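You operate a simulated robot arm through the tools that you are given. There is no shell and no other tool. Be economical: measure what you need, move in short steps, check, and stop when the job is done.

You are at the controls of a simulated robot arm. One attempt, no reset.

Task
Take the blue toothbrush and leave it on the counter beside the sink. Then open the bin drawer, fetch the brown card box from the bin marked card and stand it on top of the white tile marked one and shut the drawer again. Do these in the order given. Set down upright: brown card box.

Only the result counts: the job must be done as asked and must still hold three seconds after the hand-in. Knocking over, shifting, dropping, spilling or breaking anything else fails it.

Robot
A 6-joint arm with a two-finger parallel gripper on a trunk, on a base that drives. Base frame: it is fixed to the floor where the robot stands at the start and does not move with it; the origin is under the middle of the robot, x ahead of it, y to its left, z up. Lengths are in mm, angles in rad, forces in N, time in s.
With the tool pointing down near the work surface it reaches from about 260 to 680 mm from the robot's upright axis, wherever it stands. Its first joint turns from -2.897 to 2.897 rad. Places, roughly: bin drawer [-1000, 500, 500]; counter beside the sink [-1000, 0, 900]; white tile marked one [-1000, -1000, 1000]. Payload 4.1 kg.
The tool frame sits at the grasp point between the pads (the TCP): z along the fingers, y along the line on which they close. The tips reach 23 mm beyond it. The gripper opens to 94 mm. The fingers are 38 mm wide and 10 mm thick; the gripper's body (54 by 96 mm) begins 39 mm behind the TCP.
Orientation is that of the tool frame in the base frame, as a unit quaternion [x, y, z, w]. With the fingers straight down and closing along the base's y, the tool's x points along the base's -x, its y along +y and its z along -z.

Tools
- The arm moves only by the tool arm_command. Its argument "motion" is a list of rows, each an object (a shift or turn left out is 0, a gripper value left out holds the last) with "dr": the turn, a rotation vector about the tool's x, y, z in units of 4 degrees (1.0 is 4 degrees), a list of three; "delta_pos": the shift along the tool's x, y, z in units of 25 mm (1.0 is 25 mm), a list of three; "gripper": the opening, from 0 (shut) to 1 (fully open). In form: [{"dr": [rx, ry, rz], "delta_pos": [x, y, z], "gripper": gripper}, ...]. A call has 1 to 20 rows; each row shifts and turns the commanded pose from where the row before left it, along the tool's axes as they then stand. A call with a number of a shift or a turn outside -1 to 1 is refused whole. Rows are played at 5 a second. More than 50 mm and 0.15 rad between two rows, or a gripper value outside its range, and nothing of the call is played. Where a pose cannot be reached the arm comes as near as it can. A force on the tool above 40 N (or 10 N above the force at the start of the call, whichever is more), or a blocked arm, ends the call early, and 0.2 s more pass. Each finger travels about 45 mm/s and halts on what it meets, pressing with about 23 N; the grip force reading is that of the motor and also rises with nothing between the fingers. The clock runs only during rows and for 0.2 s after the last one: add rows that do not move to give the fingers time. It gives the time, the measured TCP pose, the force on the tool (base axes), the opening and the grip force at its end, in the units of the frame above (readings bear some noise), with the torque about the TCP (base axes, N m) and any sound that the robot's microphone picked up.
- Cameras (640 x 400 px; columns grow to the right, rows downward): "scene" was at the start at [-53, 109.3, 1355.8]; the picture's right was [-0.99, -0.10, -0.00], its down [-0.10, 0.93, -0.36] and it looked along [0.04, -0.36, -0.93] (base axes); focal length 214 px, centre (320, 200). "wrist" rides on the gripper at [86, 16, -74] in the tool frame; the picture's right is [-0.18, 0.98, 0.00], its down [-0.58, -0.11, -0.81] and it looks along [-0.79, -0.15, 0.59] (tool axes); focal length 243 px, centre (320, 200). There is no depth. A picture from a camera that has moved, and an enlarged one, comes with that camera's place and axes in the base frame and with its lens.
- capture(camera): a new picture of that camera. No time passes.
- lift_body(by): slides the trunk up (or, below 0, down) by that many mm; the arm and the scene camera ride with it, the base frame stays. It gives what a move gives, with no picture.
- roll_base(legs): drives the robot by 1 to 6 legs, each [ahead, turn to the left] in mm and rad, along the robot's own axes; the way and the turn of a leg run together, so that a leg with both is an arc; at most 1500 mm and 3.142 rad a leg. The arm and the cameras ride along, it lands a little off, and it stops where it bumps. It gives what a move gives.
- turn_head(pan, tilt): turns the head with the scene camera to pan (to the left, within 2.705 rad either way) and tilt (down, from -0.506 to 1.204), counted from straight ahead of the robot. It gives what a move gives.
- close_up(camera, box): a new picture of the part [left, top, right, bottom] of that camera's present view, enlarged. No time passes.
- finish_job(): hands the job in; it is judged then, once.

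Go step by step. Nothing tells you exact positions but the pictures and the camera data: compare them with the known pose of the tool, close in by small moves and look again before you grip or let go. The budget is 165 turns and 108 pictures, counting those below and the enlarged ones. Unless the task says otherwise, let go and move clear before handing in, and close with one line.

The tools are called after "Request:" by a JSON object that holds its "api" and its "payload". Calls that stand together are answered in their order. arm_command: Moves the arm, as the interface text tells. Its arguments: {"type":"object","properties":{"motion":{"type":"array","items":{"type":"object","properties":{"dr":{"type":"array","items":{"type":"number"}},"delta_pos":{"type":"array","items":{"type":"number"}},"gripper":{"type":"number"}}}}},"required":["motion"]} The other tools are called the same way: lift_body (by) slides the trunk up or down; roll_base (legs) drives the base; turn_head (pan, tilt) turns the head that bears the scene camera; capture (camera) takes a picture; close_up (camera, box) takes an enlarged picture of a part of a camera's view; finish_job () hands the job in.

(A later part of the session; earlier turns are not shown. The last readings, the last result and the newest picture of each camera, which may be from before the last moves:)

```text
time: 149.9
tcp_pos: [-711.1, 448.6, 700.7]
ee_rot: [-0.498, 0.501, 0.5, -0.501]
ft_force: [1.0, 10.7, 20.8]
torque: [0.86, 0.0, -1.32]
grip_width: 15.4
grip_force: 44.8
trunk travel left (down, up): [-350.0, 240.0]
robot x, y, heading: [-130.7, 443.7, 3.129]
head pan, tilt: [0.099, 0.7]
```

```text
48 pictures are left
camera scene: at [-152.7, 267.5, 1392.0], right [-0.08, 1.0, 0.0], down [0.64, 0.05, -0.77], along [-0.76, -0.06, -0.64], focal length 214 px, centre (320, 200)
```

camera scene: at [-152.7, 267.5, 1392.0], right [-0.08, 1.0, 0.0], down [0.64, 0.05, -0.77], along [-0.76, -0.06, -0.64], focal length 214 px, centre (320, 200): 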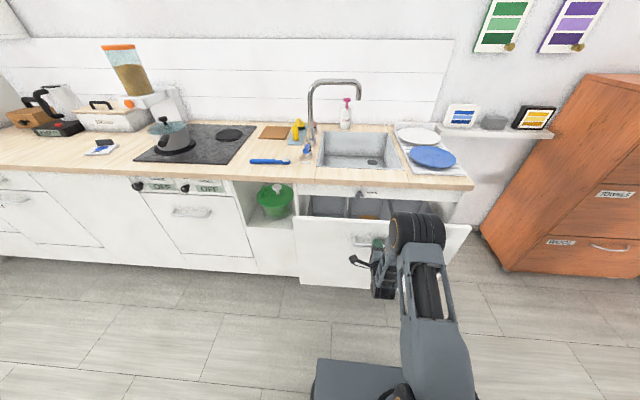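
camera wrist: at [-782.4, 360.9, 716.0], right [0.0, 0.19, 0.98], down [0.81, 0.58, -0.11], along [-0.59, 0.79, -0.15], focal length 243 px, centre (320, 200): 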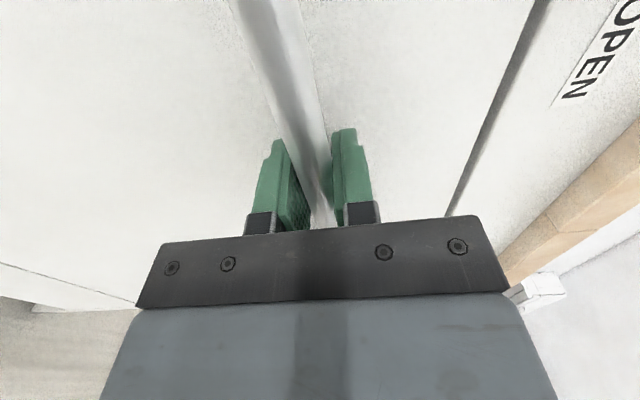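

The drawer is opening. Keep pulling with the arm.

Request:
{"api": "arm_command", "payload": {"motion": [{"delta_pos": [0, 0, -0.5]}, {"delta_pos": [0, 0, -0.5]}, {"delta_pos": [0, 0, -0.5]}, {"delta_pos": [0, 0, -0.5]}, {"delta_pos": [0, 0, -0.5]}, {"delta_pos": [0, 0, -0.5]}, {"delta_pos": [0, 0, -0.5]}, {"delta_pos": [0, 0, -0.5]}, {}]}}

Request:
{"api": "close_up", "payload": {"camera": "scene", "box": [280, 150, 490, 290]}}

```text
time: 151.9
tcp_pos: [-612.7, 450.5, 699.9]
ee_rot: [-0.499, 0.501, 0.5, -0.501]
ft_force: [0.1, 20.0, 28.0]
torque: [0.86, -0.07, -0.56]
grip_width: 15.7
grip_force: 45.1
trunk travel left (down, up): [-350.0, 240.0]
robot x, y, heading: [-126.6, 444.1, 3.124]
head pan, tilt: [0.099, 0.7]
```

```text
2.86 times, centred on (385, 220) of scene
camera zoom: at [-152.7, 268.5, 1392.1], right [-0.08, 1.0, 0.0], down [0.64, 0.05, -0.77], along [-0.76, -0.07, -0.64], focal length 613 px, centre (134, 143)
```

zoom: 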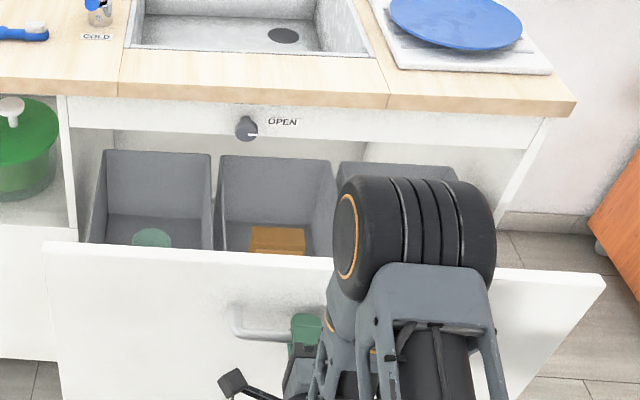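

The brown box is in the middle bin but still under the counter edge. Pull further by backing the base 110 mm while holding the handle.

Request:
{"api": "roll_base", "payload": {"legs": [[-110, 0]]}}

Request:
{"api": "close_up", "payload": {"camera": "scene", "box": [260, 150, 500, 310]}}

```text
time: 153.2
tcp_pos: [-505.3, 450.0, 700.7]
ee_rot: [-0.496, 0.503, 0.503, -0.498]
ft_force: [2.7, 6.9, 2.4]
torque: [0.06, 0.05, 0.62]
grip_width: 15.7
grip_force: 44.6
trunk travel left (down, up): [-350.0, 240.0]
robot x, y, heading: [-23.5, 441.4, 3.113]
head pan, tilt: [0.099, 0.7]
stopped in leg 1: the force on the tool passed its limit (the readings are from after the stop); the commanded pose is now the measured one
```

```text
2.50 times, centred on (380, 230) of scene
camera zoom: at [-49.4, 265.7, 1391.6], right [-0.07, 1.0, 0.0], down [0.64, 0.05, -0.77], along [-0.76, -0.06, -0.64], focal length 536 px, centre (170, 125)
```

zoom: 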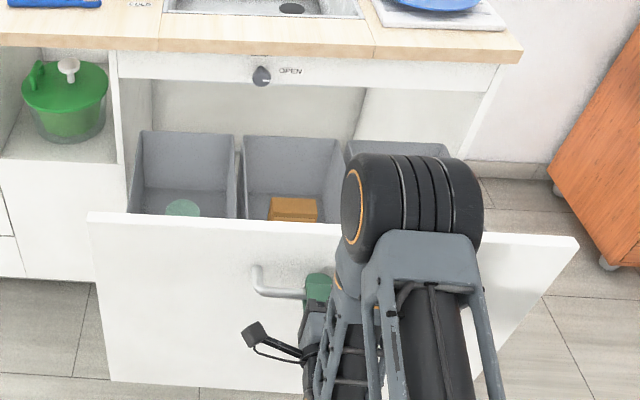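

The drawer is fully open, about 350 mm. Release the handle and retreat.

Request:
{"api": "arm_command", "payload": {"motion": [{"gripper": 0.5}, {}, {}, {"delta_pos": [0, 0, -0.5]}, {"delta_pos": [0, 0, -0.5]}, {"delta_pos": [0, 0, -0.5]}, {"delta_pos": [0, 0, -0.5]}, {}]}}

Request:
{"api": "capture", "payload": {"camera": "wrist"}}

```text
time: 154.9
tcp_pos: [-455.1, 447.9, 699.2]
ee_rot: [-0.496, 0.502, 0.504, -0.498]
ft_force: [-0.7, -0.2, 0.0]
torque: [-0.02, 0.01, -0.01]
grip_width: 46.9
grip_force: 0.1
trunk travel left (down, up): [-350.0, 240.0]
robot x, y, heading: [-18.6, 438.8, 3.118]
head pan, tilt: [0.099, 0.7]
```

```text
45 pictures are left
camera wrist: at [-381.4, 359.9, 714.5], right [0.01, 0.18, 0.98], down [0.81, 0.57, -0.11], along [-0.58, 0.8, -0.15], focal length 243 px, centre (320, 200)
```

wrist: 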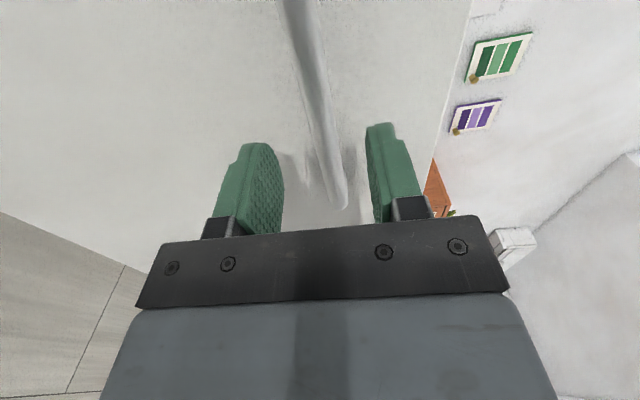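

Released cleanly. Raise the arm above the drawer and tip the tool back down.

Request:
{"api": "arm_command", "payload": {"motion": [{"delta_pos": [0, 1, 0]}, {"delta_pos": [0, 1, 0]}, {"delta_pos": [0, 1, 0]}, {"delta_pos": [0, 1, 0]}, {"delta_pos": [0, 1, 0]}, {"delta_pos": [0, 1, 0]}, {"delta_pos": [0, 1, 0]}, {"delta_pos": [0, 1, 0]}, {"delta_pos": [0, 1, 0]}, {"delta_pos": [0, 1, 0]}, {"delta_pos": [0, 1, 0]}, {"delta_pos": [0, 1, 0]}, {"delta_pos": [0, 1, 0]}, {"delta_pos": [0, 1, 0]}]}}

Request:
{"api": "arm_command", "payload": {"motion": [{"dr": [1, 0, 0]}, {"dr": [1, 0, 0]}, {"dr": [1, 0, 0]}, {"dr": [1, 0, 0]}, {"dr": [1, 0, 0]}, {"dr": [1, 0, 0]}, {"dr": [1, 0, 0]}, {"dr": [1, 0, 0]}, {"dr": [1, 0, 0]}, {"dr": [1, 0, 0]}, {"dr": [1, 0, 0]}, {"dr": [1, 0, 0]}, {"dr": [1, 0, 0]}, {"dr": [1, 0, 0]}, {"dr": [1, 0, 0]}, {"dr": [1, 0, 0]}, {"dr": [1, 0, 0]}, {"dr": [1, 0, 0]}, {"dr": [1, 0, 0]}, {"dr": [1, 0, 0]}]}}

Request:
{"api": "arm_command", "payload": {"motion": [{"dr": [1, 0, 0]}, {"dr": [1, 0, 0]}, {"dr": [0.5, 0, 0]}, {}]}}

Request:
{"api": "capture", "payload": {"camera": "scene"}}

Request:
{"api": "capture", "payload": {"camera": "wrist"}}

```text
time: 157.9
tcp_pos: [-514.2, 451.1, 1021.1]
ee_rot: [-0.497, 0.502, 0.503, -0.498]
ft_force: [-0.4, -0.1, 0.7]
torque: [0.03, 0.05, 0.0]
grip_width: 46.9
grip_force: 0.0
out of reach, approached as far as the arm can: row 3, 4, 5, 6, 7, 8, 9
trunk travel left (down, up): [-350.0, 240.0]
robot x, y, heading: [-23.7, 442.1, 3.111]
head pan, tilt: [0.099, 0.7]
```

```text
time: 162.2
tcp_pos: [-512.7, 450.3, 1021.5]
ee_rot: [-0.695, 0.711, 0.082, -0.077]
ft_force: [0.1, 0.7, -0.8]
torque: [0.0, -0.02, -0.01]
grip_width: 46.9
grip_force: 0.1
out of reach, approached as far as the arm can: row 8
trunk travel left (down, up): [-350.0, 240.0]
robot x, y, heading: [-23.0, 442.0, 3.115]
head pan, tilt: [0.099, 0.7]
```

```text
time: 163.2
tcp_pos: [-513.8, 451.2, 1021.1]
ee_rot: [-0.699, 0.715, 0.021, -0.017]
ft_force: [-0.8, 0.7, 0.3]
torque: [0.01, 0.05, 0.03]
grip_width: 46.6
grip_force: 0.1
trunk travel left (down, up): [-350.0, 240.0]
robot x, y, heading: [-21.7, 444.6, 3.114]
head pan, tilt: [0.099, 0.7]
```

```text
44 pictures are left
camera scene: at [-49.7, 265.1, 1391.8], right [-0.07, 1.0, 0.0], down [0.64, 0.05, -0.76], along [-0.76, -0.06, -0.64], focal length 214 px, centre (320, 200)
```

scene: 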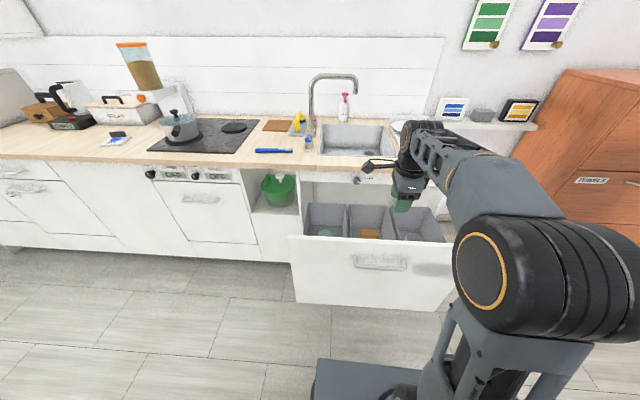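

```text
43 pictures are left
camera wrist: at [-528.0, 363.2, 1096.3], right [-0.98, 0.21, 0.05], down [0.16, 0.57, 0.8], along [0.14, 0.79, -0.59], focal length 243 px, centre (320, 200)
```

wrist: 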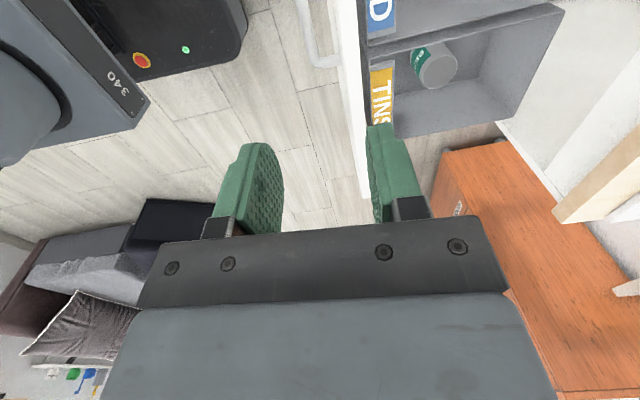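

The labels read "…D" on the middle bin (blue) and TINS on the right one, so the middle is CARD. Drive 130 mm closer, level the tool, and look into the middle bin.

Request:
{"api": "roll_base", "payload": {"legs": [[130, 0.02]]}}

Request:
{"api": "arm_command", "payload": {"motion": [{"dr": [0.75, 0, 0]}, {"delta_pos": [0.6, 1, 0]}, {"delta_pos": [0.6, 1, 0]}, {"delta_pos": [0.4, 1, 0]}, {"delta_pos": [0.4, 1, 0]}, {"delta_pos": [0.4, 0.8, 0]}, {}]}}

Request:
{"api": "capture", "payload": {"camera": "wrist"}}

Request:
{"api": "close_up", "payload": {"camera": "scene", "box": [270, 150, 510, 310]}}

```text
time: 164.4
tcp_pos: [-642.5, 441.3, 1021.3]
ee_rot: [0.707, -0.707, -0.02, 0.017]
ft_force: [-0.5, 0.1, -0.2]
torque: [0.02, 0.02, 0.01]
grip_width: 47.2
grip_force: 0.0
trunk travel left (down, up): [-350.0, 240.0]
robot x, y, heading: [-154.4, 443.7, 3.137]
head pan, tilt: [0.099, 0.7]
```

```text
time: 166.0
tcp_pos: [-762.8, 379.6, 1022.3]
ee_rot: [0.707, -0.707, -0.002, -0.003]
ft_force: [0.1, -0.4, -0.5]
torque: [-0.02, 0.0, -0.02]
grip_width: 47.0
grip_force: 0.1
trunk travel left (down, up): [-350.0, 240.0]
robot x, y, heading: [-151.3, 443.0, 3.14]
head pan, tilt: [0.099, 0.7]
```

```text
42 pictures are left
camera wrist: at [-779.4, 291.8, 1095.3], right [-0.98, 0.18, 0.0], down [0.11, 0.58, 0.81], along [0.15, 0.8, -0.59], focal length 243 px, centre (320, 200)
```

wrist: 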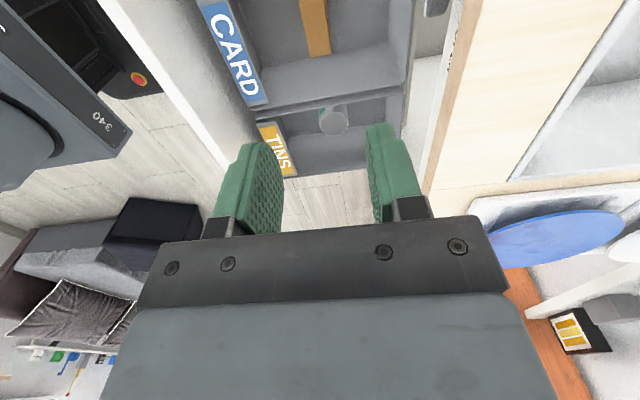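

```text
2.50 times, centred on (390, 230) of scene
camera zoom: at [-175.5, 266.2, 1391.8], right [-0.1, 1.0, 0.0], down [0.64, 0.06, -0.76], along [-0.76, -0.07, -0.64], focal length 536 px, centre (145, 125)
```

zoom: 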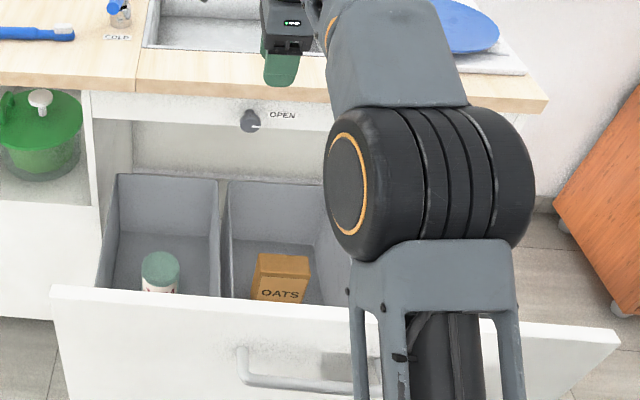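

The middle CARD bin holds a standing brown box labelled OATS. Shift −y so the wrist camera sees it fully.

Request:
{"api": "arm_command", "payload": {"motion": [{"delta_pos": [1, -0.2, 0]}, {"delta_pos": [1, -0.2, 0]}, {"delta_pos": [1, -0.2, 0]}, {"delta_pos": [1, -0.2, 0]}, {"delta_pos": [1, 0, 0]}, {"delta_pos": [1, 0, 0]}, {}]}}

Request:
{"api": "capture", "payload": {"camera": "wrist"}}

```text
time: 167.6
tcp_pos: [-743.5, 230.4, 1020.8]
ee_rot: [0.708, -0.707, -0.002, -0.002]
ft_force: [0.0, 0.1, -0.5]
torque: [0.03, 0.02, -0.01]
grip_width: 47.0
grip_force: 0.0
trunk travel left (down, up): [-350.0, 240.0]
robot x, y, heading: [-152.8, 439.9, 3.139]
head pan, tilt: [0.099, 0.7]
```

```text
40 pictures are left
camera wrist: at [-760.6, 143.0, 1094.7], right [-0.98, 0.18, 0.0], down [0.11, 0.58, 0.81], along [0.15, 0.8, -0.59], focal length 243 px, centre (320, 200)
```

wrist: 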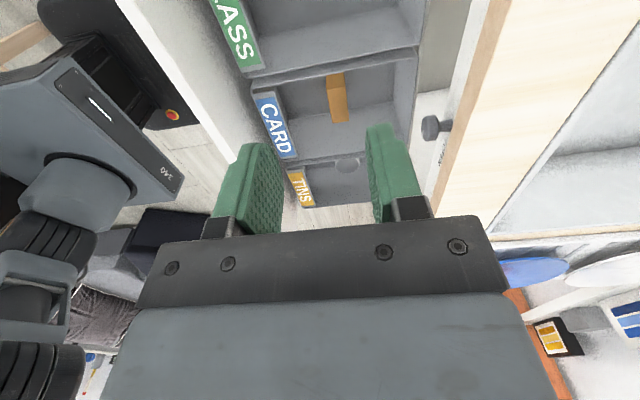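

Request:
{"api": "close_up", "payload": {"camera": "wrist", "box": [240, 40, 440, 170]}}

```text
3.08 times, centred on (340, 105) of wrist
camera zoom: at [-760.6, 143.0, 1094.7], right [-0.98, 0.18, 0.0], down [0.11, 0.58, 0.81], along [0.15, 0.8, -0.59], focal length 746 px, centre (258, 492)
```

zoom: 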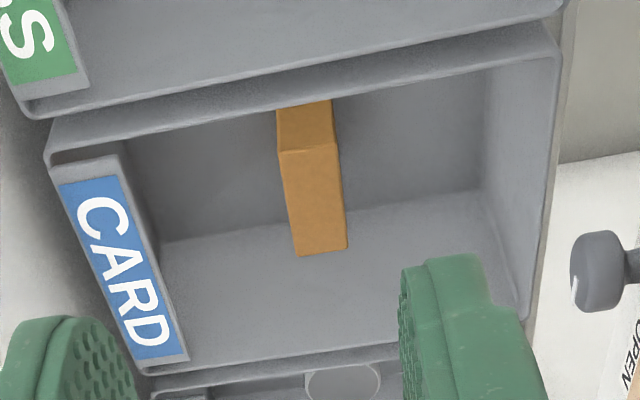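

The box top is at about z≈650, spanning x≈−745±17, y≈394–470, with bin rims at z≈696. Move above it at y≈445, open wide, and descend partway to check.

Request:
{"api": "arm_command", "payload": {"motion": [{"delta_pos": [-1, 0, 0], "gripper": 0.85}, {"delta_pos": [-1, 0, 0]}, {"delta_pos": [-1, 0, 0]}, {"delta_pos": [-1, 0, 0]}, {"delta_pos": [-1, 0, 0]}, {"delta_pos": [-1, 0, 0]}, {"delta_pos": [-1, 0, 0]}, {"delta_pos": [-1, 0, 0]}, {"delta_pos": [-0.6, 0, 0]}, {"delta_pos": [0, 0, 1]}, {"delta_pos": [0, 0, 1]}, {"delta_pos": [0, 0, 1]}, {"delta_pos": [0, 0, 1]}, {"delta_pos": [0, 0, 1]}, {"delta_pos": [0, 0, 1]}, {"delta_pos": [0, 0, 1]}, {"delta_pos": [0, 0, 1]}, {}]}}

Request:
{"api": "capture", "payload": {"camera": "wrist"}}

Request:
{"api": "capture", "payload": {"camera": "scene"}}

```text
time: 171.4
tcp_pos: [-743.4, 448.0, 823.5]
ee_rot: [0.707, -0.707, -0.002, -0.002]
ft_force: [0.2, 0.0, -0.1]
torque: [0.0, -0.02, 0.01]
grip_width: 79.9
grip_force: 0.2
trunk travel left (down, up): [-350.0, 240.0]
robot x, y, heading: [-154.2, 445.4, 3.138]
head pan, tilt: [0.099, 0.7]
```

```text
38 pictures are left
camera wrist: at [-759.0, 360.9, 896.3], right [-0.98, 0.18, 0.0], down [0.11, 0.58, 0.81], along [0.15, 0.8, -0.59], focal length 243 px, centre (320, 200)
```

wrist: 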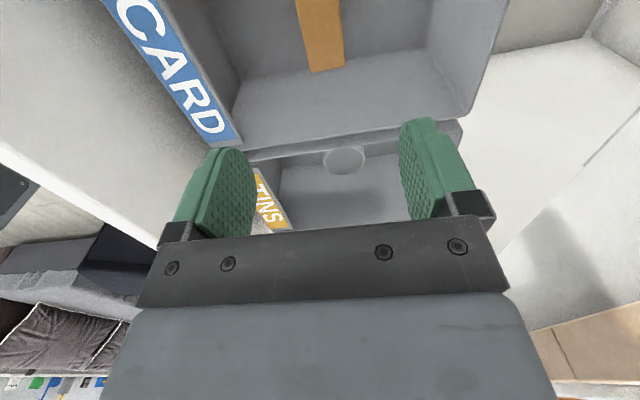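

```text
37 pictures are left
camera scene: at [-175.5, 266.3, 1391.8], right [-0.1, 1.0, 0.0], down [0.64, 0.06, -0.76], along [-0.76, -0.07, -0.64], focal length 214 px, centre (320, 200)
```

scene: 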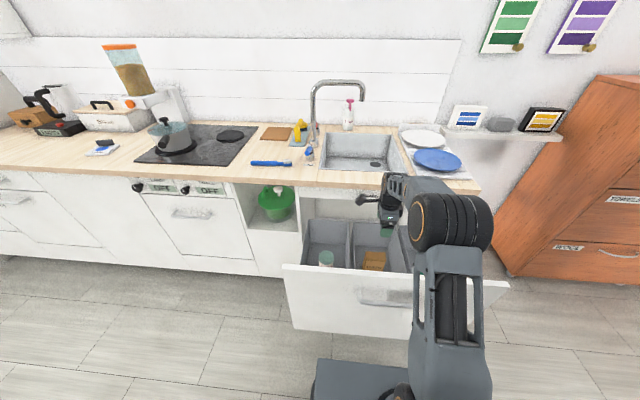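

The alignment in x is good, so descend toward the box.

Request:
{"api": "arm_command", "payload": {"motion": [{"delta_pos": [0, 0, 1]}, {"delta_pos": [0, 0, 1]}, {"delta_pos": [0, 0, 1]}, {"delta_pos": [0, 0, 1]}, {"delta_pos": [0, 0, 0.8]}, {"delta_pos": [0, 0, 0.6]}, {"delta_pos": [0, 0, 0.6]}, {}]}}

Request:
{"api": "capture", "payload": {"camera": "wrist"}}

Request:
{"api": "close_up", "payload": {"camera": "scene", "box": [340, 190, 430, 280]}}

```text
time: 173.2
tcp_pos: [-743.1, 448.4, 672.1]
ee_rot: [0.707, -0.707, -0.002, -0.002]
ft_force: [-0.8, 0.5, -0.6]
torque: [-0.01, 0.0, 0.0]
grip_width: 79.8
grip_force: 0.2
trunk travel left (down, up): [-350.0, 240.0]
robot x, y, heading: [-150.1, 444.1, 3.144]
head pan, tilt: [0.099, 0.7]
```

```text
36 pictures are left
camera wrist: at [-759.8, 361.4, 745.9], right [-0.98, 0.18, 0.0], down [0.11, 0.58, 0.81], along [0.15, 0.8, -0.59], focal length 243 px, centre (320, 200)
```

wrist: 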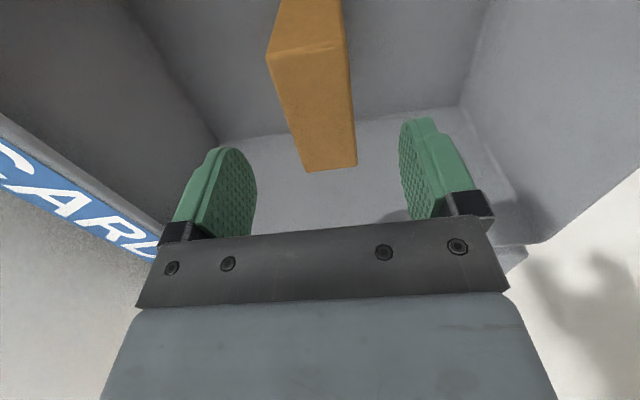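

```text
4.44 times, centred on (385, 235) of scene
camera zoom: at [-175.4, 266.3, 1391.8], right [-0.1, 1.0, 0.0], down [0.64, 0.06, -0.76], along [-0.76, -0.07, -0.64], focal length 953 px, centre (31, 44)
```

zoom: 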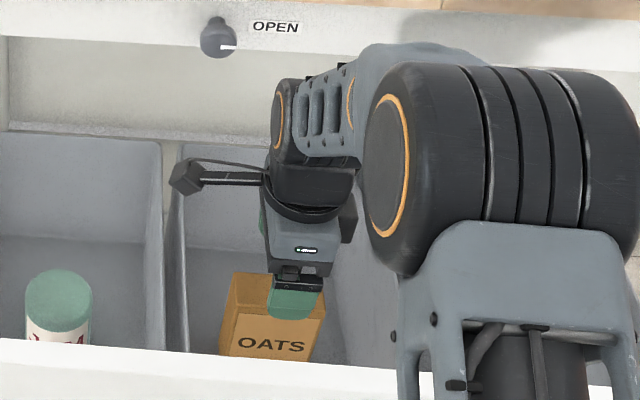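

The box top is nearer z≈621 and its centre (−743, 451). Shift +10 mm in y for camera clearance from the bin wall and lower to TCP ≈615.

Request:
{"api": "arm_command", "payload": {"motion": [{"delta_pos": [-0.4, 0, 0]}, {"delta_pos": [0, 0, 0.5]}, {"delta_pos": [0, 0, 0.5]}, {"delta_pos": [0, 0, 0.5]}, {"delta_pos": [0, 0, 0.4]}, {"delta_pos": [0, 0, 0.4]}, {}]}}

Request:
{"api": "capture", "payload": {"camera": "wrist"}}

Request:
{"api": "close_up", "payload": {"camera": "scene", "box": [340, 190, 430, 280]}}

```text
time: 174.8
tcp_pos: [-743.1, 457.9, 612.9]
ee_rot: [-0.707, 0.707, 0.002, 0.001]
ft_force: [0.2, -0.1, -0.2]
torque: [0.0, 0.01, -0.02]
grip_width: 79.9
grip_force: 0.1
trunk travel left (down, up): [-350.0, 240.0]
robot x, y, heading: [-151.0, 444.5, 3.14]
head pan, tilt: [0.099, 0.7]
```

```text
34 pictures are left
camera wrist: at [-759.6, 370.7, 687.5], right [-0.98, 0.18, 0.0], down [0.11, 0.58, 0.81], along [0.15, 0.8, -0.59], focal length 243 px, centre (320, 200)
```

wrist: 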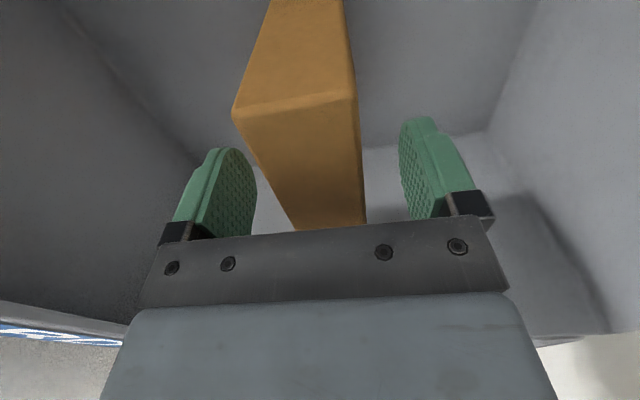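

```text
4.44 times, centred on (385, 235) of scene
camera zoom: at [-175.4, 266.3, 1391.8], right [-0.1, 1.0, 0.0], down [0.64, 0.06, -0.76], along [-0.76, -0.07, -0.64], focal length 953 px, centre (31, 44)
```

zoom: 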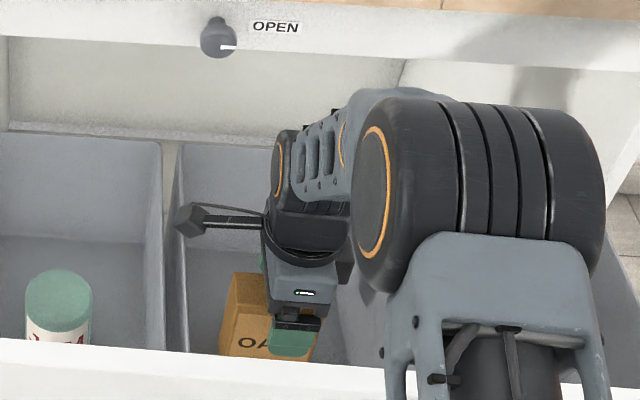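

The box is between the fingers. Lower 8 mm more and close.

Request:
{"api": "arm_command", "payload": {"motion": [{"delta_pos": [0, 0, 0.3]}, {"gripper": 0.3}, {}, {}, {"gripper": 0.0}, {}, {}, {}, {}]}}

Request:
{"api": "capture", "payload": {"camera": "wrist"}}

```text
time: 176.8
tcp_pos: [-743.3, 458.2, 607.0]
ee_rot: [0.707, -0.707, -0.002, -0.002]
ft_force: [0.0, 0.6, -0.2]
torque: [0.01, 0.01, 0.02]
grip_width: 39.5
grip_force: 23.1
trunk travel left (down, up): [-350.0, 240.0]
robot x, y, heading: [-150.3, 441.7, 3.14]
head pan, tilt: [0.099, 0.7]
```

```text
32 pictures are left
camera wrist: at [-759.5, 370.5, 680.6], right [-0.98, 0.18, 0.0], down [0.11, 0.58, 0.81], along [0.15, 0.8, -0.59], focal length 243 px, centre (320, 200)
```

wrist: 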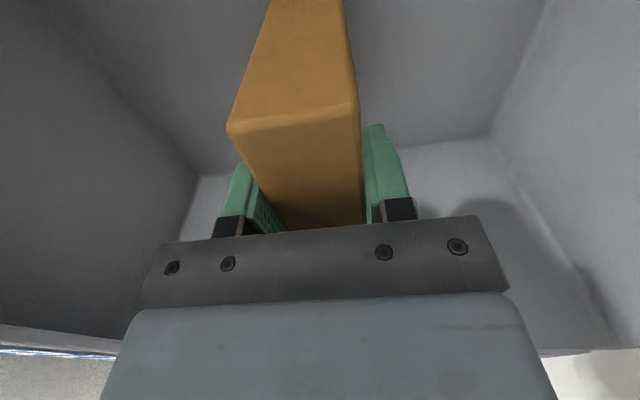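

Gripped at 39.5 mm. Lift slowly.

Request:
{"api": "arm_command", "payload": {"motion": [{"delta_pos": [0, 0, -0.2]}, {"delta_pos": [0, 0, -0.3]}, {"delta_pos": [0, 0, -0.4]}, {"delta_pos": [0, 0, -0.5]}, {"delta_pos": [0, 0, -0.5]}, {"delta_pos": [0, 0, -0.5]}, {"delta_pos": [0, 0, -0.5]}, {"delta_pos": [0, 0, -0.5]}, {"delta_pos": [0, 0, -0.5]}, {"delta_pos": [0, 0, -0.5]}, {"delta_pos": [0, 0, -0.5]}, {"delta_pos": [0, 0, -0.5]}, {"delta_pos": [0, 0, -0.5]}, {"delta_pos": [0, 0, -0.5]}, {"delta_pos": [0, 0, -0.5]}, {"delta_pos": [0, 0, -0.5]}, {"delta_pos": [0, 0, -0.5]}, {"delta_pos": [0, 0, -0.5]}, {"delta_pos": [0, 0, -0.3]}, {}]}}

Request:
{"api": "capture", "payload": {"camera": "scene"}}

```text
time: 181.0
tcp_pos: [-744.8, 456.7, 825.3]
ee_rot: [-0.707, 0.707, 0.002, 0.001]
ft_force: [0.0, -0.2, -0.3]
torque: [-0.01, -0.06, -0.03]
grip_width: 39.7
grip_force: 22.6
trunk travel left (down, up): [-350.0, 240.0]
robot x, y, heading: [-152.5, 439.5, 3.141]
head pan, tilt: [0.099, 0.7]
```

```text
31 pictures are left
camera scene: at [-175.3, 266.3, 1391.8], right [-0.1, 1.0, 0.0], down [0.64, 0.06, -0.76], along [-0.76, -0.07, -0.64], focal length 214 px, centre (320, 200)
```

scene: 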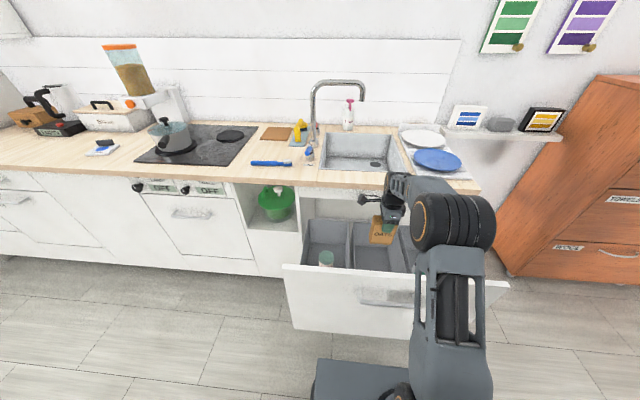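

Held securely. Raise to travel height.

Request:
{"api": "arm_command", "payload": {"motion": [{"delta_pos": [0, 0, -0.6]}, {"delta_pos": [0, 0, -0.6]}, {"delta_pos": [0, 0, -0.6]}, {"delta_pos": [0, 0, -0.6]}, {"delta_pos": [0, 0, -0.6]}, {"delta_pos": [0, 0, -0.6]}, {"delta_pos": [0, 0, -0.6]}, {"delta_pos": [0, 0, -0.6]}, {"delta_pos": [0, 0, -0.6]}, {"delta_pos": [0, 0, -0.6]}, {"delta_pos": [0, 0, -0.6]}, {"delta_pos": [0, 0, -0.6]}, {"delta_pos": [0, 0, -0.6]}, {"delta_pos": [0, 0, -0.6]}, {"delta_pos": [0, 0, -0.6]}, {"delta_pos": [0, 0, -0.6]}, {"delta_pos": [0, 0, -0.6]}, {"delta_pos": [0, 0, -0.6]}, {}]}}

Request:
{"api": "close_up", "payload": {"camera": "scene", "box": [340, 120, 480, 220]}}

```text
time: 185.0
tcp_pos: [-743.3, 456.8, 1096.4]
ee_rot: [-0.707, 0.707, 0.002, 0.002]
ft_force: [0.2, -0.9, -0.7]
torque: [-0.01, 0.01, -0.02]
grip_width: 39.4
grip_force: 23.2
trunk travel left (down, up): [-350.0, 240.0]
robot x, y, heading: [-153.1, 443.5, 3.14]
head pan, tilt: [0.099, 0.7]
```

```text
4.00 times, centred on (410, 170) of scene
camera zoom: at [-175.4, 266.3, 1391.8], right [-0.1, 1.0, 0.0], down [0.64, 0.06, -0.76], along [-0.76, -0.07, -0.64], focal length 858 px, centre (-40, 320)
```

zoom: 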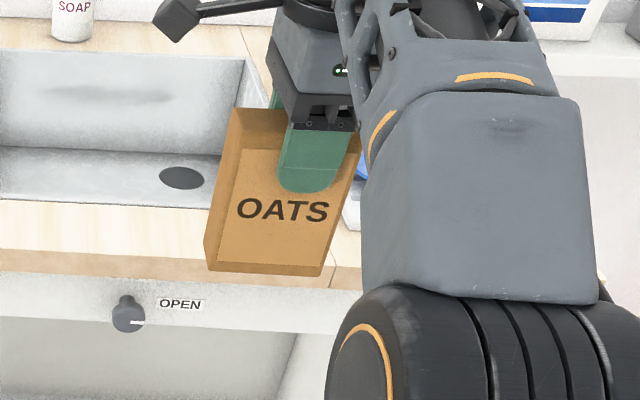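

The box bottom is about 97 mm below the TCP. Back off, then drive along the counter to face the tile at about (−1040, −905).

Request:
{"api": "roll_base", "payload": {"legs": [[-100, 0], [0, 1.571], [1345, 0], [0, -1.571]]}}

Request:
{"api": "turn_head", "payload": {"pan": 0.0, "tilt": 0.7}}

Request:
{"api": "capture", "payload": {"camera": "scene"}}

```text
time: 200.3
tcp_pos: [-640.8, -888.2, 1095.5]
ee_rot: [-0.7, 0.714, 0.001, 0.002]
ft_force: [1.3, -1.0, -0.2]
torque: [0.04, 0.0, 0.0]
grip_width: 39.5
grip_force: 22.7
trunk travel left (down, up): [-350.0, 240.0]
robot x, y, heading: [-50.6, -915.0, 3.119]
head pan, tilt: [0.099, 0.7]
```

```text
time: 200.9
tcp_pos: [-641.1, -887.9, 1096.8]
ee_rot: [-0.7, 0.714, 0.002, 0.003]
ft_force: [0.4, 0.3, -0.4]
torque: [-0.01, 0.02, -0.02]
grip_width: 39.4
grip_force: 22.8
trunk travel left (down, up): [-350.0, 240.0]
robot x, y, heading: [-48.3, -910.9, 3.117]
head pan, tilt: [0.0, 0.7]
```

```text
29 pictures are left
camera scene: at [-76.8, -1080.8, 1391.8], right [0.02, 1.0, 0.0], down [0.64, -0.01, -0.76], along [-0.76, 0.02, -0.64], focal length 214 px, centre (320, 200)
```

scene: 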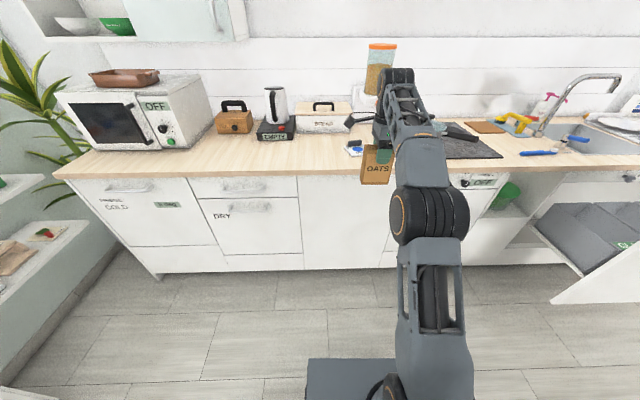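

Request:
{"api": "close_up", "payload": {"camera": "scene", "box": [325, 125, 405, 175]}}

Request:
{"api": "capture", "payload": {"camera": "wrist"}}

```text
8.00 times, centred on (365, 150) of scene
camera zoom: at [-76.8, -1080.8, 1391.8], right [0.02, 1.0, 0.0], down [0.64, -0.01, -0.76], along [-0.76, 0.02, -0.64], focal length 1716 px, centre (-40, 600)
```

zoom: 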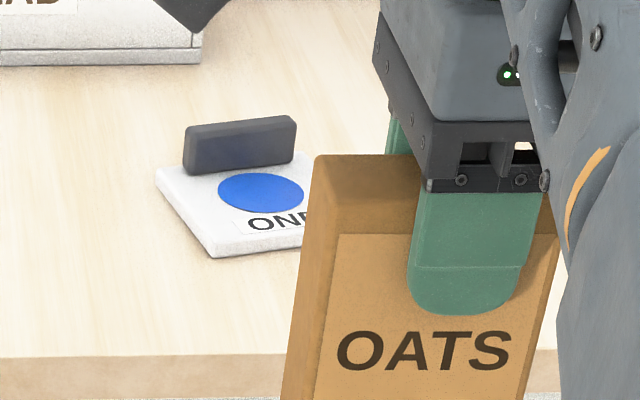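

```text
27 pictures are left
camera wrist: at [-658.2, -975.6, 1170.1], right [-0.98, 0.2, 0.0], down [0.12, 0.57, 0.81], along [0.16, 0.79, -0.59], focal length 243 px, centre (320, 200)
```

wrist: 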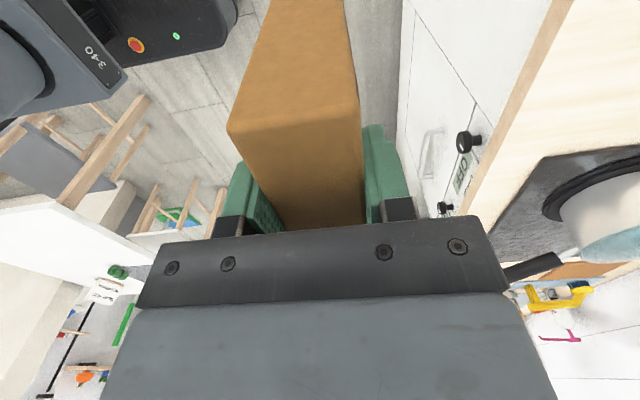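

The tile is about 100 mm, yawed ~14°, centred near (−1020, −874), with a dark plate along its rear edge. Drive 345 mm closer, staying above everything.

Request:
{"api": "roll_base", "payload": {"legs": [[345, 0]]}}

Request:
{"api": "capture", "payload": {"camera": "scene"}}

Request:
{"api": "close_up", "payload": {"camera": "scene", "box": [310, 100, 430, 190]}}

```text
time: 203.2
tcp_pos: [-989.8, -880.3, 1095.1]
ee_rot: [-0.7, 0.714, 0.002, 0.002]
ft_force: [-0.2, 0.1, -0.5]
torque: [0.02, -0.01, 0.02]
grip_width: 39.3
grip_force: 23.2
trunk travel left (down, up): [-350.0, 240.0]
robot x, y, heading: [-397.7, -901.8, 3.121]
head pan, tilt: [0.0, 0.7]
```

```text
26 pictures are left
camera scene: at [-426.0, -1072.8, 1391.8], right [0.02, 1.0, 0.0], down [0.64, -0.01, -0.76], along [-0.76, 0.02, -0.64], focal length 214 px, centre (320, 200)
```

scene: 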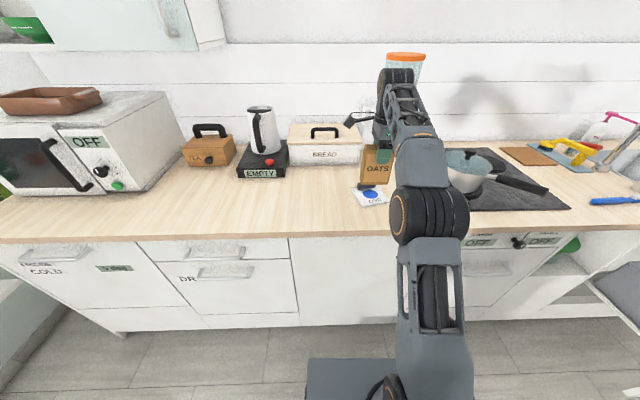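

```text
4.44 times, centred on (370, 145) of scene
camera zoom: at [-426.0, -1072.8, 1391.8], right [0.02, 1.0, 0.0], down [0.64, -0.01, -0.76], along [-0.76, 0.02, -0.64], focal length 953 px, centre (98, 444)
```

zoom: 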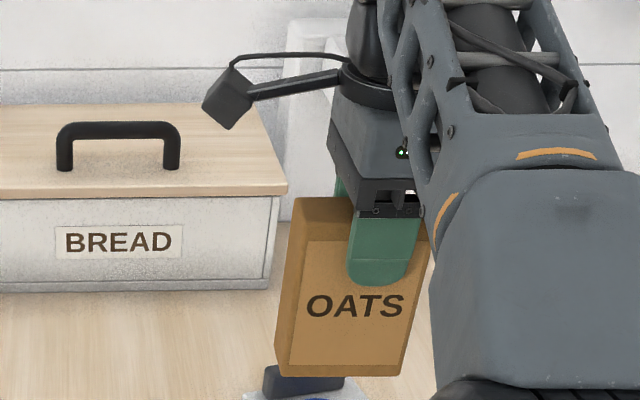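

Request:
{"api": "close_up", "payload": {"camera": "scene", "box": [340, 165, 404, 213]}}

```text
8.33 times, centred on (372, 189) of scene
camera zoom: at [-426.0, -1072.8, 1391.8], right [0.02, 1.0, 0.0], down [0.64, -0.01, -0.76], along [-0.76, 0.02, -0.64], focal length 1787 px, centre (-113, 292)
```

zoom: 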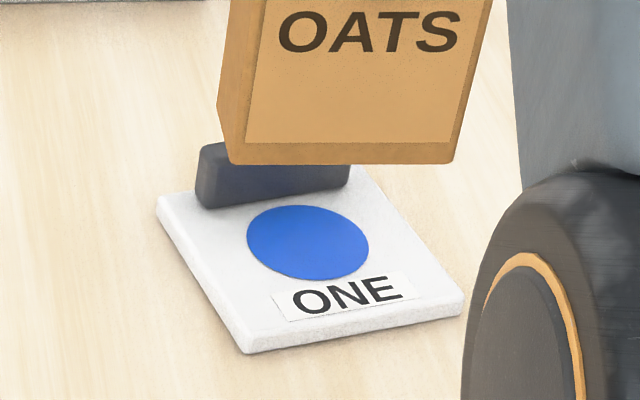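

The tile centre is refined to (−1024, −875), yaw 103.5°. Rotate the box to match and move over it.

Request:
{"api": "arm_command", "payload": {"motion": [{"delta_pos": [-0.15, 0.47, 0.2]}, {"delta_pos": [-0.15, 0.47, 0.2]}, {"delta_pos": [-0.15, 0.47, 0.2]}, {"dr": [0, 0, -0.91]}, {"dr": [0, 0, -0.91]}, {"dr": [0, 0, -0.91]}, {"dr": [0, 0, -0.91]}, {}]}}

Request:
{"api": "close_up", "payload": {"camera": "scene", "box": [330, 120, 426, 212]}}

```text
time: 205.0
tcp_pos: [-1014.2, -870.4, 1082.8]
ee_rot: [0.785, -0.619, -0.002, -0.003]
ft_force: [0.1, 0.3, -0.6]
torque: [0.0, -0.01, 0.0]
grip_width: 39.7
grip_force: 23.2
out of reach, approached as far as the arm can: row 3
trunk travel left (down, up): [-350.0, 240.0]
robot x, y, heading: [-397.2, -904.4, 3.119]
head pan, tilt: [0.0, 0.7]
```

```text
4.35 times, centred on (378, 166) of scene
camera zoom: at [-426.0, -1072.8, 1391.8], right [0.02, 1.0, 0.0], down [0.64, -0.01, -0.76], along [-0.76, 0.02, -0.64], focal length 932 px, centre (68, 348)
```

zoom: 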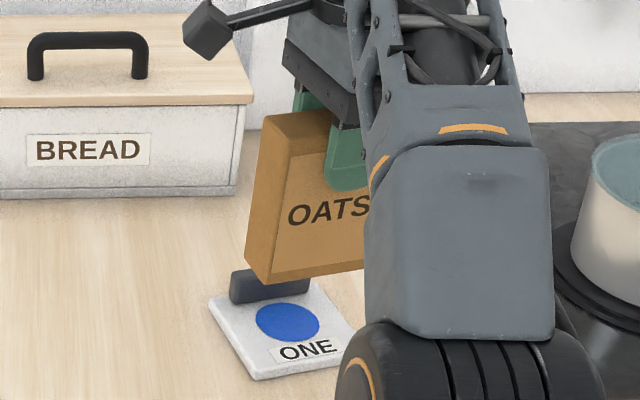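

Request:
{"api": "roll_base", "payload": {"legs": [[20, 0]]}}

Request:
{"api": "arm_command", "payload": {"motion": [{"delta_pos": [0, 0, 0.5]}, {"delta_pos": [0, 0, 0.5]}, {"delta_pos": [0, 0, 0.5]}, {}]}}

Request:
{"api": "close_up", "payload": {"camera": "scene", "box": [340, 145, 404, 213]}}

```text
time: 205.8
tcp_pos: [-1035.2, -868.7, 1081.0]
ee_rot: [0.785, -0.62, -0.002, -0.002]
ft_force: [-0.6, -0.8, -0.3]
torque: [0.01, 0.01, -0.03]
grip_width: 39.4
grip_force: 23.0
trunk travel left (down, up): [-350.0, 240.0]
robot x, y, heading: [-413.9, -906.6, 3.118]
head pan, tilt: [0.0, 0.7]
```

```text
time: 206.8
tcp_pos: [-1036.0, -868.7, 1045.3]
ee_rot: [0.785, -0.62, -0.002, -0.002]
ft_force: [0.0, -1.0, -0.3]
torque: [0.0, 0.0, 0.04]
grip_width: 39.4
grip_force: 22.3
trunk travel left (down, up): [-350.0, 240.0]
robot x, y, heading: [-418.1, -904.0, 3.118]
head pan, tilt: [0.0, 0.7]
```

```text
5.88 times, centred on (372, 179) of scene
camera zoom: at [-445.9, -1072.3, 1391.8], right [0.02, 1.0, 0.0], down [0.64, -0.01, -0.76], along [-0.76, 0.02, -0.64], focal length 1262 px, centre (14, 324)
```

zoom: 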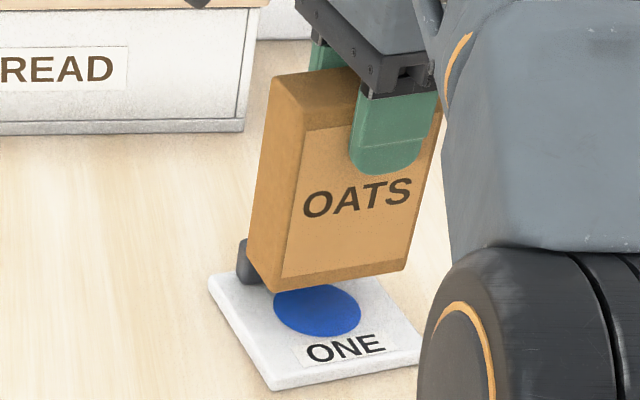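

Request:
{"api": "arm_command", "payload": {"motion": [{"delta_pos": [0.1, -0.45, 0]}, {}, {"delta_pos": [0, 0, 0.3]}, {"delta_pos": [0, 0, 0.3]}, {"delta_pos": [0, 0, 0.3]}, {}]}}

Request:
{"api": "close_up", "payload": {"camera": "scene", "box": [340, 145, 404, 213]}}

```text
time: 208.2
tcp_pos: [-1023.6, -868.3, 1022.3]
ee_rot: [0.784, -0.62, -0.002, -0.003]
ft_force: [0.6, -0.3, -0.4]
torque: [-0.02, -0.01, -0.01]
grip_width: 39.3
grip_force: 22.9
trunk travel left (down, up): [-350.0, 240.0]
robot x, y, heading: [-420.0, -903.1, 3.118]
head pan, tilt: [0.0, 0.7]
```

```text
5.88 times, centred on (372, 179) of scene
camera zoom: at [-445.9, -1072.3, 1391.8], right [0.02, 1.0, 0.0], down [0.64, -0.01, -0.76], along [-0.76, 0.02, -0.64], focal length 1262 px, centre (14, 324)
```

zoom: 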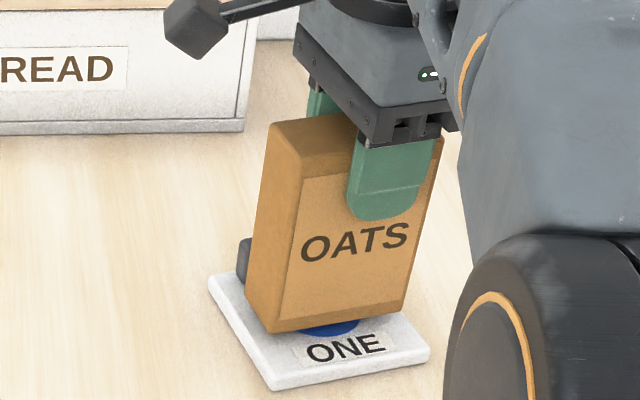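

The box is well aligned over the tile. Lower gently to contact.

Request:
{"api": "arm_command", "payload": {"motion": [{"delta_pos": [0, 0, 0.1]}, {"delta_pos": [0, 0, 0.1]}, {"delta_pos": [0, 0, 0.1]}, {}]}}

Request:
{"api": "arm_command", "payload": {"motion": [{"delta_pos": [0, 0, 0.07]}, {"delta_pos": [0, 0, 0.07]}, {}]}}

Request:
{"api": "close_up", "payload": {"camera": "scene", "box": [340, 145, 404, 213]}}

```text
time: 209.2
tcp_pos: [-1023.3, -870.0, 1015.3]
ee_rot: [0.785, -0.62, -0.002, -0.003]
ft_force: [-0.7, 0.3, 0.7]
torque: [-0.04, 0.0, 0.0]
grip_width: 39.2
grip_force: 22.6
trunk travel left (down, up): [-350.0, 240.0]
robot x, y, heading: [-418.0, -904.7, 3.117]
head pan, tilt: [0.0, 0.7]
```

```text
time: 210.0
tcp_pos: [-1022.3, -869.3, 1014.7]
ee_rot: [0.785, -0.62, -0.004, -0.001]
ft_force: [-1.5, -1.2, 21.0]
torque: [-0.33, 0.04, -0.02]
grip_width: 39.2
grip_force: 22.8
trunk travel left (down, up): [-350.0, 240.0]
robot x, y, heading: [-416.4, -904.9, 3.121]
head pan, tilt: [0.0, 0.7]
```

```text
5.88 times, centred on (372, 179) of scene
camera zoom: at [-444.4, -1072.5, 1392.1], right [0.02, 1.0, 0.0], down [0.64, -0.01, -0.77], along [-0.77, 0.02, -0.64], focal length 1262 px, centre (14, 324)
```

zoom: 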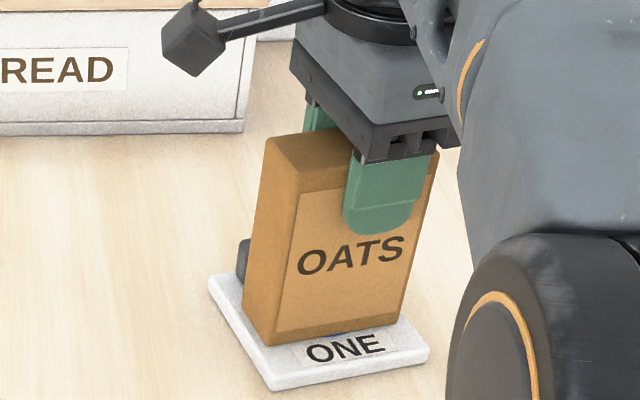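

It's in contact. Ease off the push, release, and lift straight up.

Request:
{"api": "arm_command", "payload": {"motion": [{"delta_pos": [0, 0, -0.12]}, {}, {"gripper": 0.5}, {"gripper": 0.6}, {}, {}, {}]}}

Request:
{"api": "arm_command", "payload": {"motion": [{"delta_pos": [0, 0, -0.3]}, {"delta_pos": [0, 0, -0.5]}, {"delta_pos": [0, 0, -0.7]}, {"delta_pos": [0, 0, -1]}, {}]}}

Request:
{"api": "close_up", "payload": {"camera": "scene", "box": [320, 120, 432, 213]}}

```text
time: 211.6
tcp_pos: [-1023.8, -869.4, 1014.4]
ee_rot: [0.785, -0.62, -0.002, -0.002]
ft_force: [0.2, 0.2, 0.5]
torque: [0.0, 0.0, -0.05]
grip_width: 56.3
grip_force: 0.1
trunk travel left (down, up): [-350.0, 240.0]
robot x, y, heading: [-417.4, -905.5, 3.121]
head pan, tilt: [0.0, 0.7]
```

```text
time: 212.8
tcp_pos: [-1024.7, -870.3, 1078.1]
ee_rot: [0.785, -0.62, -0.002, -0.002]
ft_force: [0.0, 0.3, 0.6]
torque: [-0.02, -0.01, -0.01]
grip_width: 56.3
grip_force: 0.0
trunk travel left (down, up): [-350.0, 240.0]
robot x, y, heading: [-417.2, -906.2, 3.119]
head pan, tilt: [0.0, 0.7]
```

```text
4.30 times, centred on (376, 166) of scene
camera zoom: at [-445.9, -1072.3, 1391.8], right [0.02, 1.0, 0.0], down [0.64, -0.01, -0.76], along [-0.76, 0.02, -0.64], focal length 922 px, centre (79, 344)
```

zoom: 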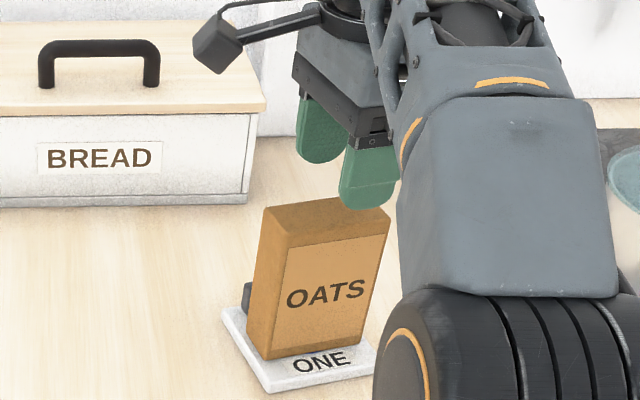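

The box stands upright on the tile. Raise, back away, undo the yaw, and drive back to the drawer.

Request:
{"api": "arm_command", "payload": {"motion": [{"delta_pos": [0, 0, -0.8]}, {"delta_pos": [0, 0, -0.8]}, {}]}}

Request:
{"api": "roll_base", "payload": {"legs": [[-355, 0]]}}

Request:
{"api": "capture", "payload": {"camera": "scene"}}

Request:
{"api": "roll_base", "payload": {"legs": [[0, -1.548], [1345, 0], [0, 1.571]]}}

Request:
{"api": "arm_command", "payload": {"motion": [{"dr": [0, 0, 0.9], "gripper": 0.0}, {"dr": [0, 0, 0.9]}, {"dr": [0, 0, 0.9]}, {"dr": [0, 0, 0.9]}, {"delta_pos": [0, -0.9, 0.3]}, {"delta_pos": [0, -0.9, 0.3]}, {"delta_pos": [0, -0.9, 0.3]}, {"delta_pos": [0, -0.9, 0.3]}, {"delta_pos": [0, -0.9, 0.3]}, {}]}}

Request:
{"api": "capture", "payload": {"camera": "scene"}}

```text
time: 213.6
tcp_pos: [-1014.6, -870.8, 1112.2]
ee_rot: [0.784, -0.62, -0.002, -0.001]
ft_force: [-0.2, 0.3, 0.5]
torque: [-0.01, 0.02, 0.01]
grip_width: 56.5
grip_force: 0.2
out of reach, approached as far as the arm can: row 2
trunk travel left (down, up): [-350.0, 240.0]
robot x, y, heading: [-418.3, -905.1, 3.117]
head pan, tilt: [0.0, 0.7]
```

```text
time: 215.9
tcp_pos: [-662.3, -881.3, 1111.2]
ee_rot: [0.786, -0.618, -0.002, -0.001]
ft_force: [-0.3, -0.1, -0.6]
torque: [-0.02, 0.01, -0.01]
grip_width: 56.4
grip_force: 0.0
trunk travel left (down, up): [-350.0, 240.0]
robot x, y, heading: [-64.3, -909.3, 3.12]
head pan, tilt: [0.0, 0.7]
```

```text
18 pictures are left
camera scene: at [-91.8, -1079.9, 1391.8], right [0.02, 1.0, 0.0], down [0.64, -0.01, -0.76], along [-0.76, 0.01, -0.64], focal length 214 px, centre (320, 200)
```

scene: 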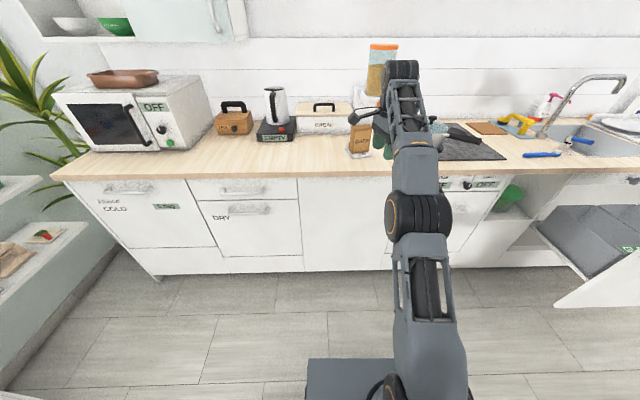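

```text
time: 230.2
tcp_pos: [-672.2, 444.6, 1110.6]
ee_rot: [0.796, -0.605, -0.002, -0.002]
ft_force: [1.4, 0.6, 0.0]
torque: [0.01, 0.0, 0.02]
grip_width: 56.5
grip_force: 0.0
trunk travel left (down, up): [-350.0, 240.0]
robot x, y, heading: [-76.8, 433.7, -3.13]
head pan, tilt: [0.0, 0.7]
```

```text
time: 232.4
tcp_pos: [-560.8, 445.0, 1071.6]
ee_rot: [0.714, -0.7, -0.003, -0.002]
ft_force: [0.4, -0.4, 0.4]
torque: [0.0, 0.01, 0.0]
grip_width: 0.0
grip_force: 22.7
trunk travel left (down, up): [-350.0, 240.0]
robot x, y, heading: [-74.1, 431.1, -3.13]
head pan, tilt: [0.0, 0.7]
```

```text
17 pictures are left
camera scene: at [-95.9, 264.1, 1391.8], right [-0.01, 1.0, 0.0], down [0.64, 0.01, -0.77], along [-0.77, -0.01, -0.64], focal length 214 px, centre (320, 200)
```

scene: 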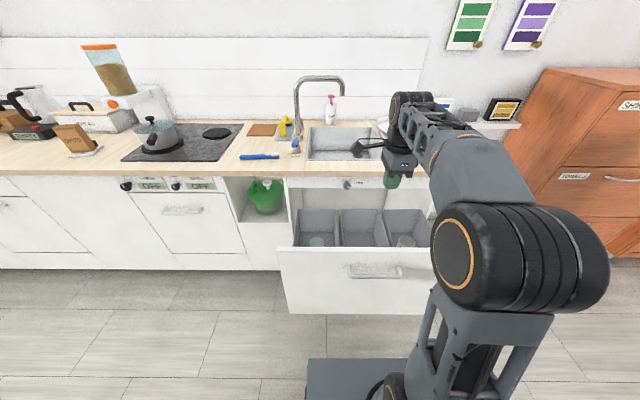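

Box and brush are still in place. Pitch the tool horizontal again, fingers closed, for pushing the drawer.

Request:
{"api": "arm_command", "payload": {"motion": [{"dr": [-1, 0, 0]}, {"dr": [-1, 0, 0]}, {"dr": [-1, 0, 0]}, {"dr": [-1, 0, 0]}, {"dr": [-1, 0, 0]}, {"dr": [-1, 0, 0]}, {"dr": [-1, 0, 0]}, {"dr": [-1, 0, 0]}, {"dr": [-1, 0, 0]}, {"dr": [-1, 0, 0]}, {"dr": [-1, 0, 0]}, {"dr": [-1, 0, 0]}, {"dr": [-1, 0, 0]}, {"dr": [-1, 0, 0]}, {"dr": [-1, 0, 0]}, {"dr": [-1, 0, 0]}, {"dr": [-1, 0, 0]}, {"dr": [-1, 0, 0]}, {"dr": [-1, 0, 0]}, {"dr": [-1, 0, 0]}]}}

Request:
{"api": "arm_command", "payload": {"motion": [{"dr": [-1, 0, 0]}, {"dr": [-1, 0, 0]}, {"dr": [-0.5, 0, 0]}, {}]}}

Request:
{"api": "roll_base", "payload": {"legs": [[-60, 0]]}}

```text
time: 236.6
tcp_pos: [-561.5, 439.4, 1073.4]
ee_rot: [0.6, -0.568, -0.382, 0.413]
ft_force: [0.4, 0.5, -0.1]
torque: [0.03, -0.01, 0.01]
grip_width: 0.0
grip_force: 22.8
out of reach, approached as far as the arm can: row 18, 19, 20
trunk travel left (down, up): [-350.0, 240.0]
robot x, y, heading: [-74.8, 435.0, -3.123]
head pan, tilt: [0.0, 0.7]
```

```text
time: 237.6
tcp_pos: [-560.8, 434.6, 1070.5]
ee_rot: [0.585, -0.546, -0.398, 0.448]
ft_force: [0.4, -0.2, 0.4]
torque: [-0.01, -0.01, 0.01]
grip_width: 0.1
grip_force: 23.1
out of reach, approached as far as the arm can: row 2
trunk travel left (down, up): [-350.0, 240.0]
robot x, y, heading: [-73.9, 432.2, -3.127]
head pan, tilt: [0.0, 0.7]
```

```text
time: 238.6
tcp_pos: [-500.3, 435.2, 1071.5]
ee_rot: [0.585, -0.546, -0.398, 0.449]
ft_force: [0.0, -0.3, -0.6]
torque: [-0.01, 0.0, -0.01]
grip_width: 0.0
grip_force: 23.0
trunk travel left (down, up): [-350.0, 240.0]
robot x, y, heading: [-16.7, 436.2, -3.129]
head pan, tilt: [0.0, 0.7]
```

The pitch stopped short at this height, so I'll lower 200 mm first, then finish levelling the tool.

Request:
{"api": "arm_command", "payload": {"motion": [{"delta_pos": [0, -0.96, 0.28]}, {"delta_pos": [0, -0.96, 0.28]}, {"delta_pos": [0, -0.96, 0.28]}, {"delta_pos": [0, -0.96, 0.28]}, {"delta_pos": [0, -0.96, 0.28]}, {"delta_pos": [0, -0.96, 0.28]}, {"delta_pos": [0, -0.96, 0.28]}, {"dr": [-1, 0, 0]}, {"dr": [-1, 0, 0]}, {"dr": [-1, 0, 0]}, {"dr": [-1, 0, 0]}, {"dr": [0, -0.7, 0]}, {"dr": [0, -0.65, 0]}, {}]}}

```text
time: 241.6
tcp_pos: [-497.9, 499.8, 905.2]
ee_rot: [-0.497, 0.508, 0.492, -0.503]
ft_force: [0.4, 0.0, 0.0]
torque: [0.04, -0.01, 0.01]
grip_width: 0.0
grip_force: 23.0
out of reach, approached as far as the arm can: row 6, 7, 8, 9, 10, 11, 12, 13
trunk travel left (down, up): [-350.0, 240.0]
robot x, y, heading: [-15.3, 435.7, -3.13]
head pan, tilt: [0.0, 0.7]
```

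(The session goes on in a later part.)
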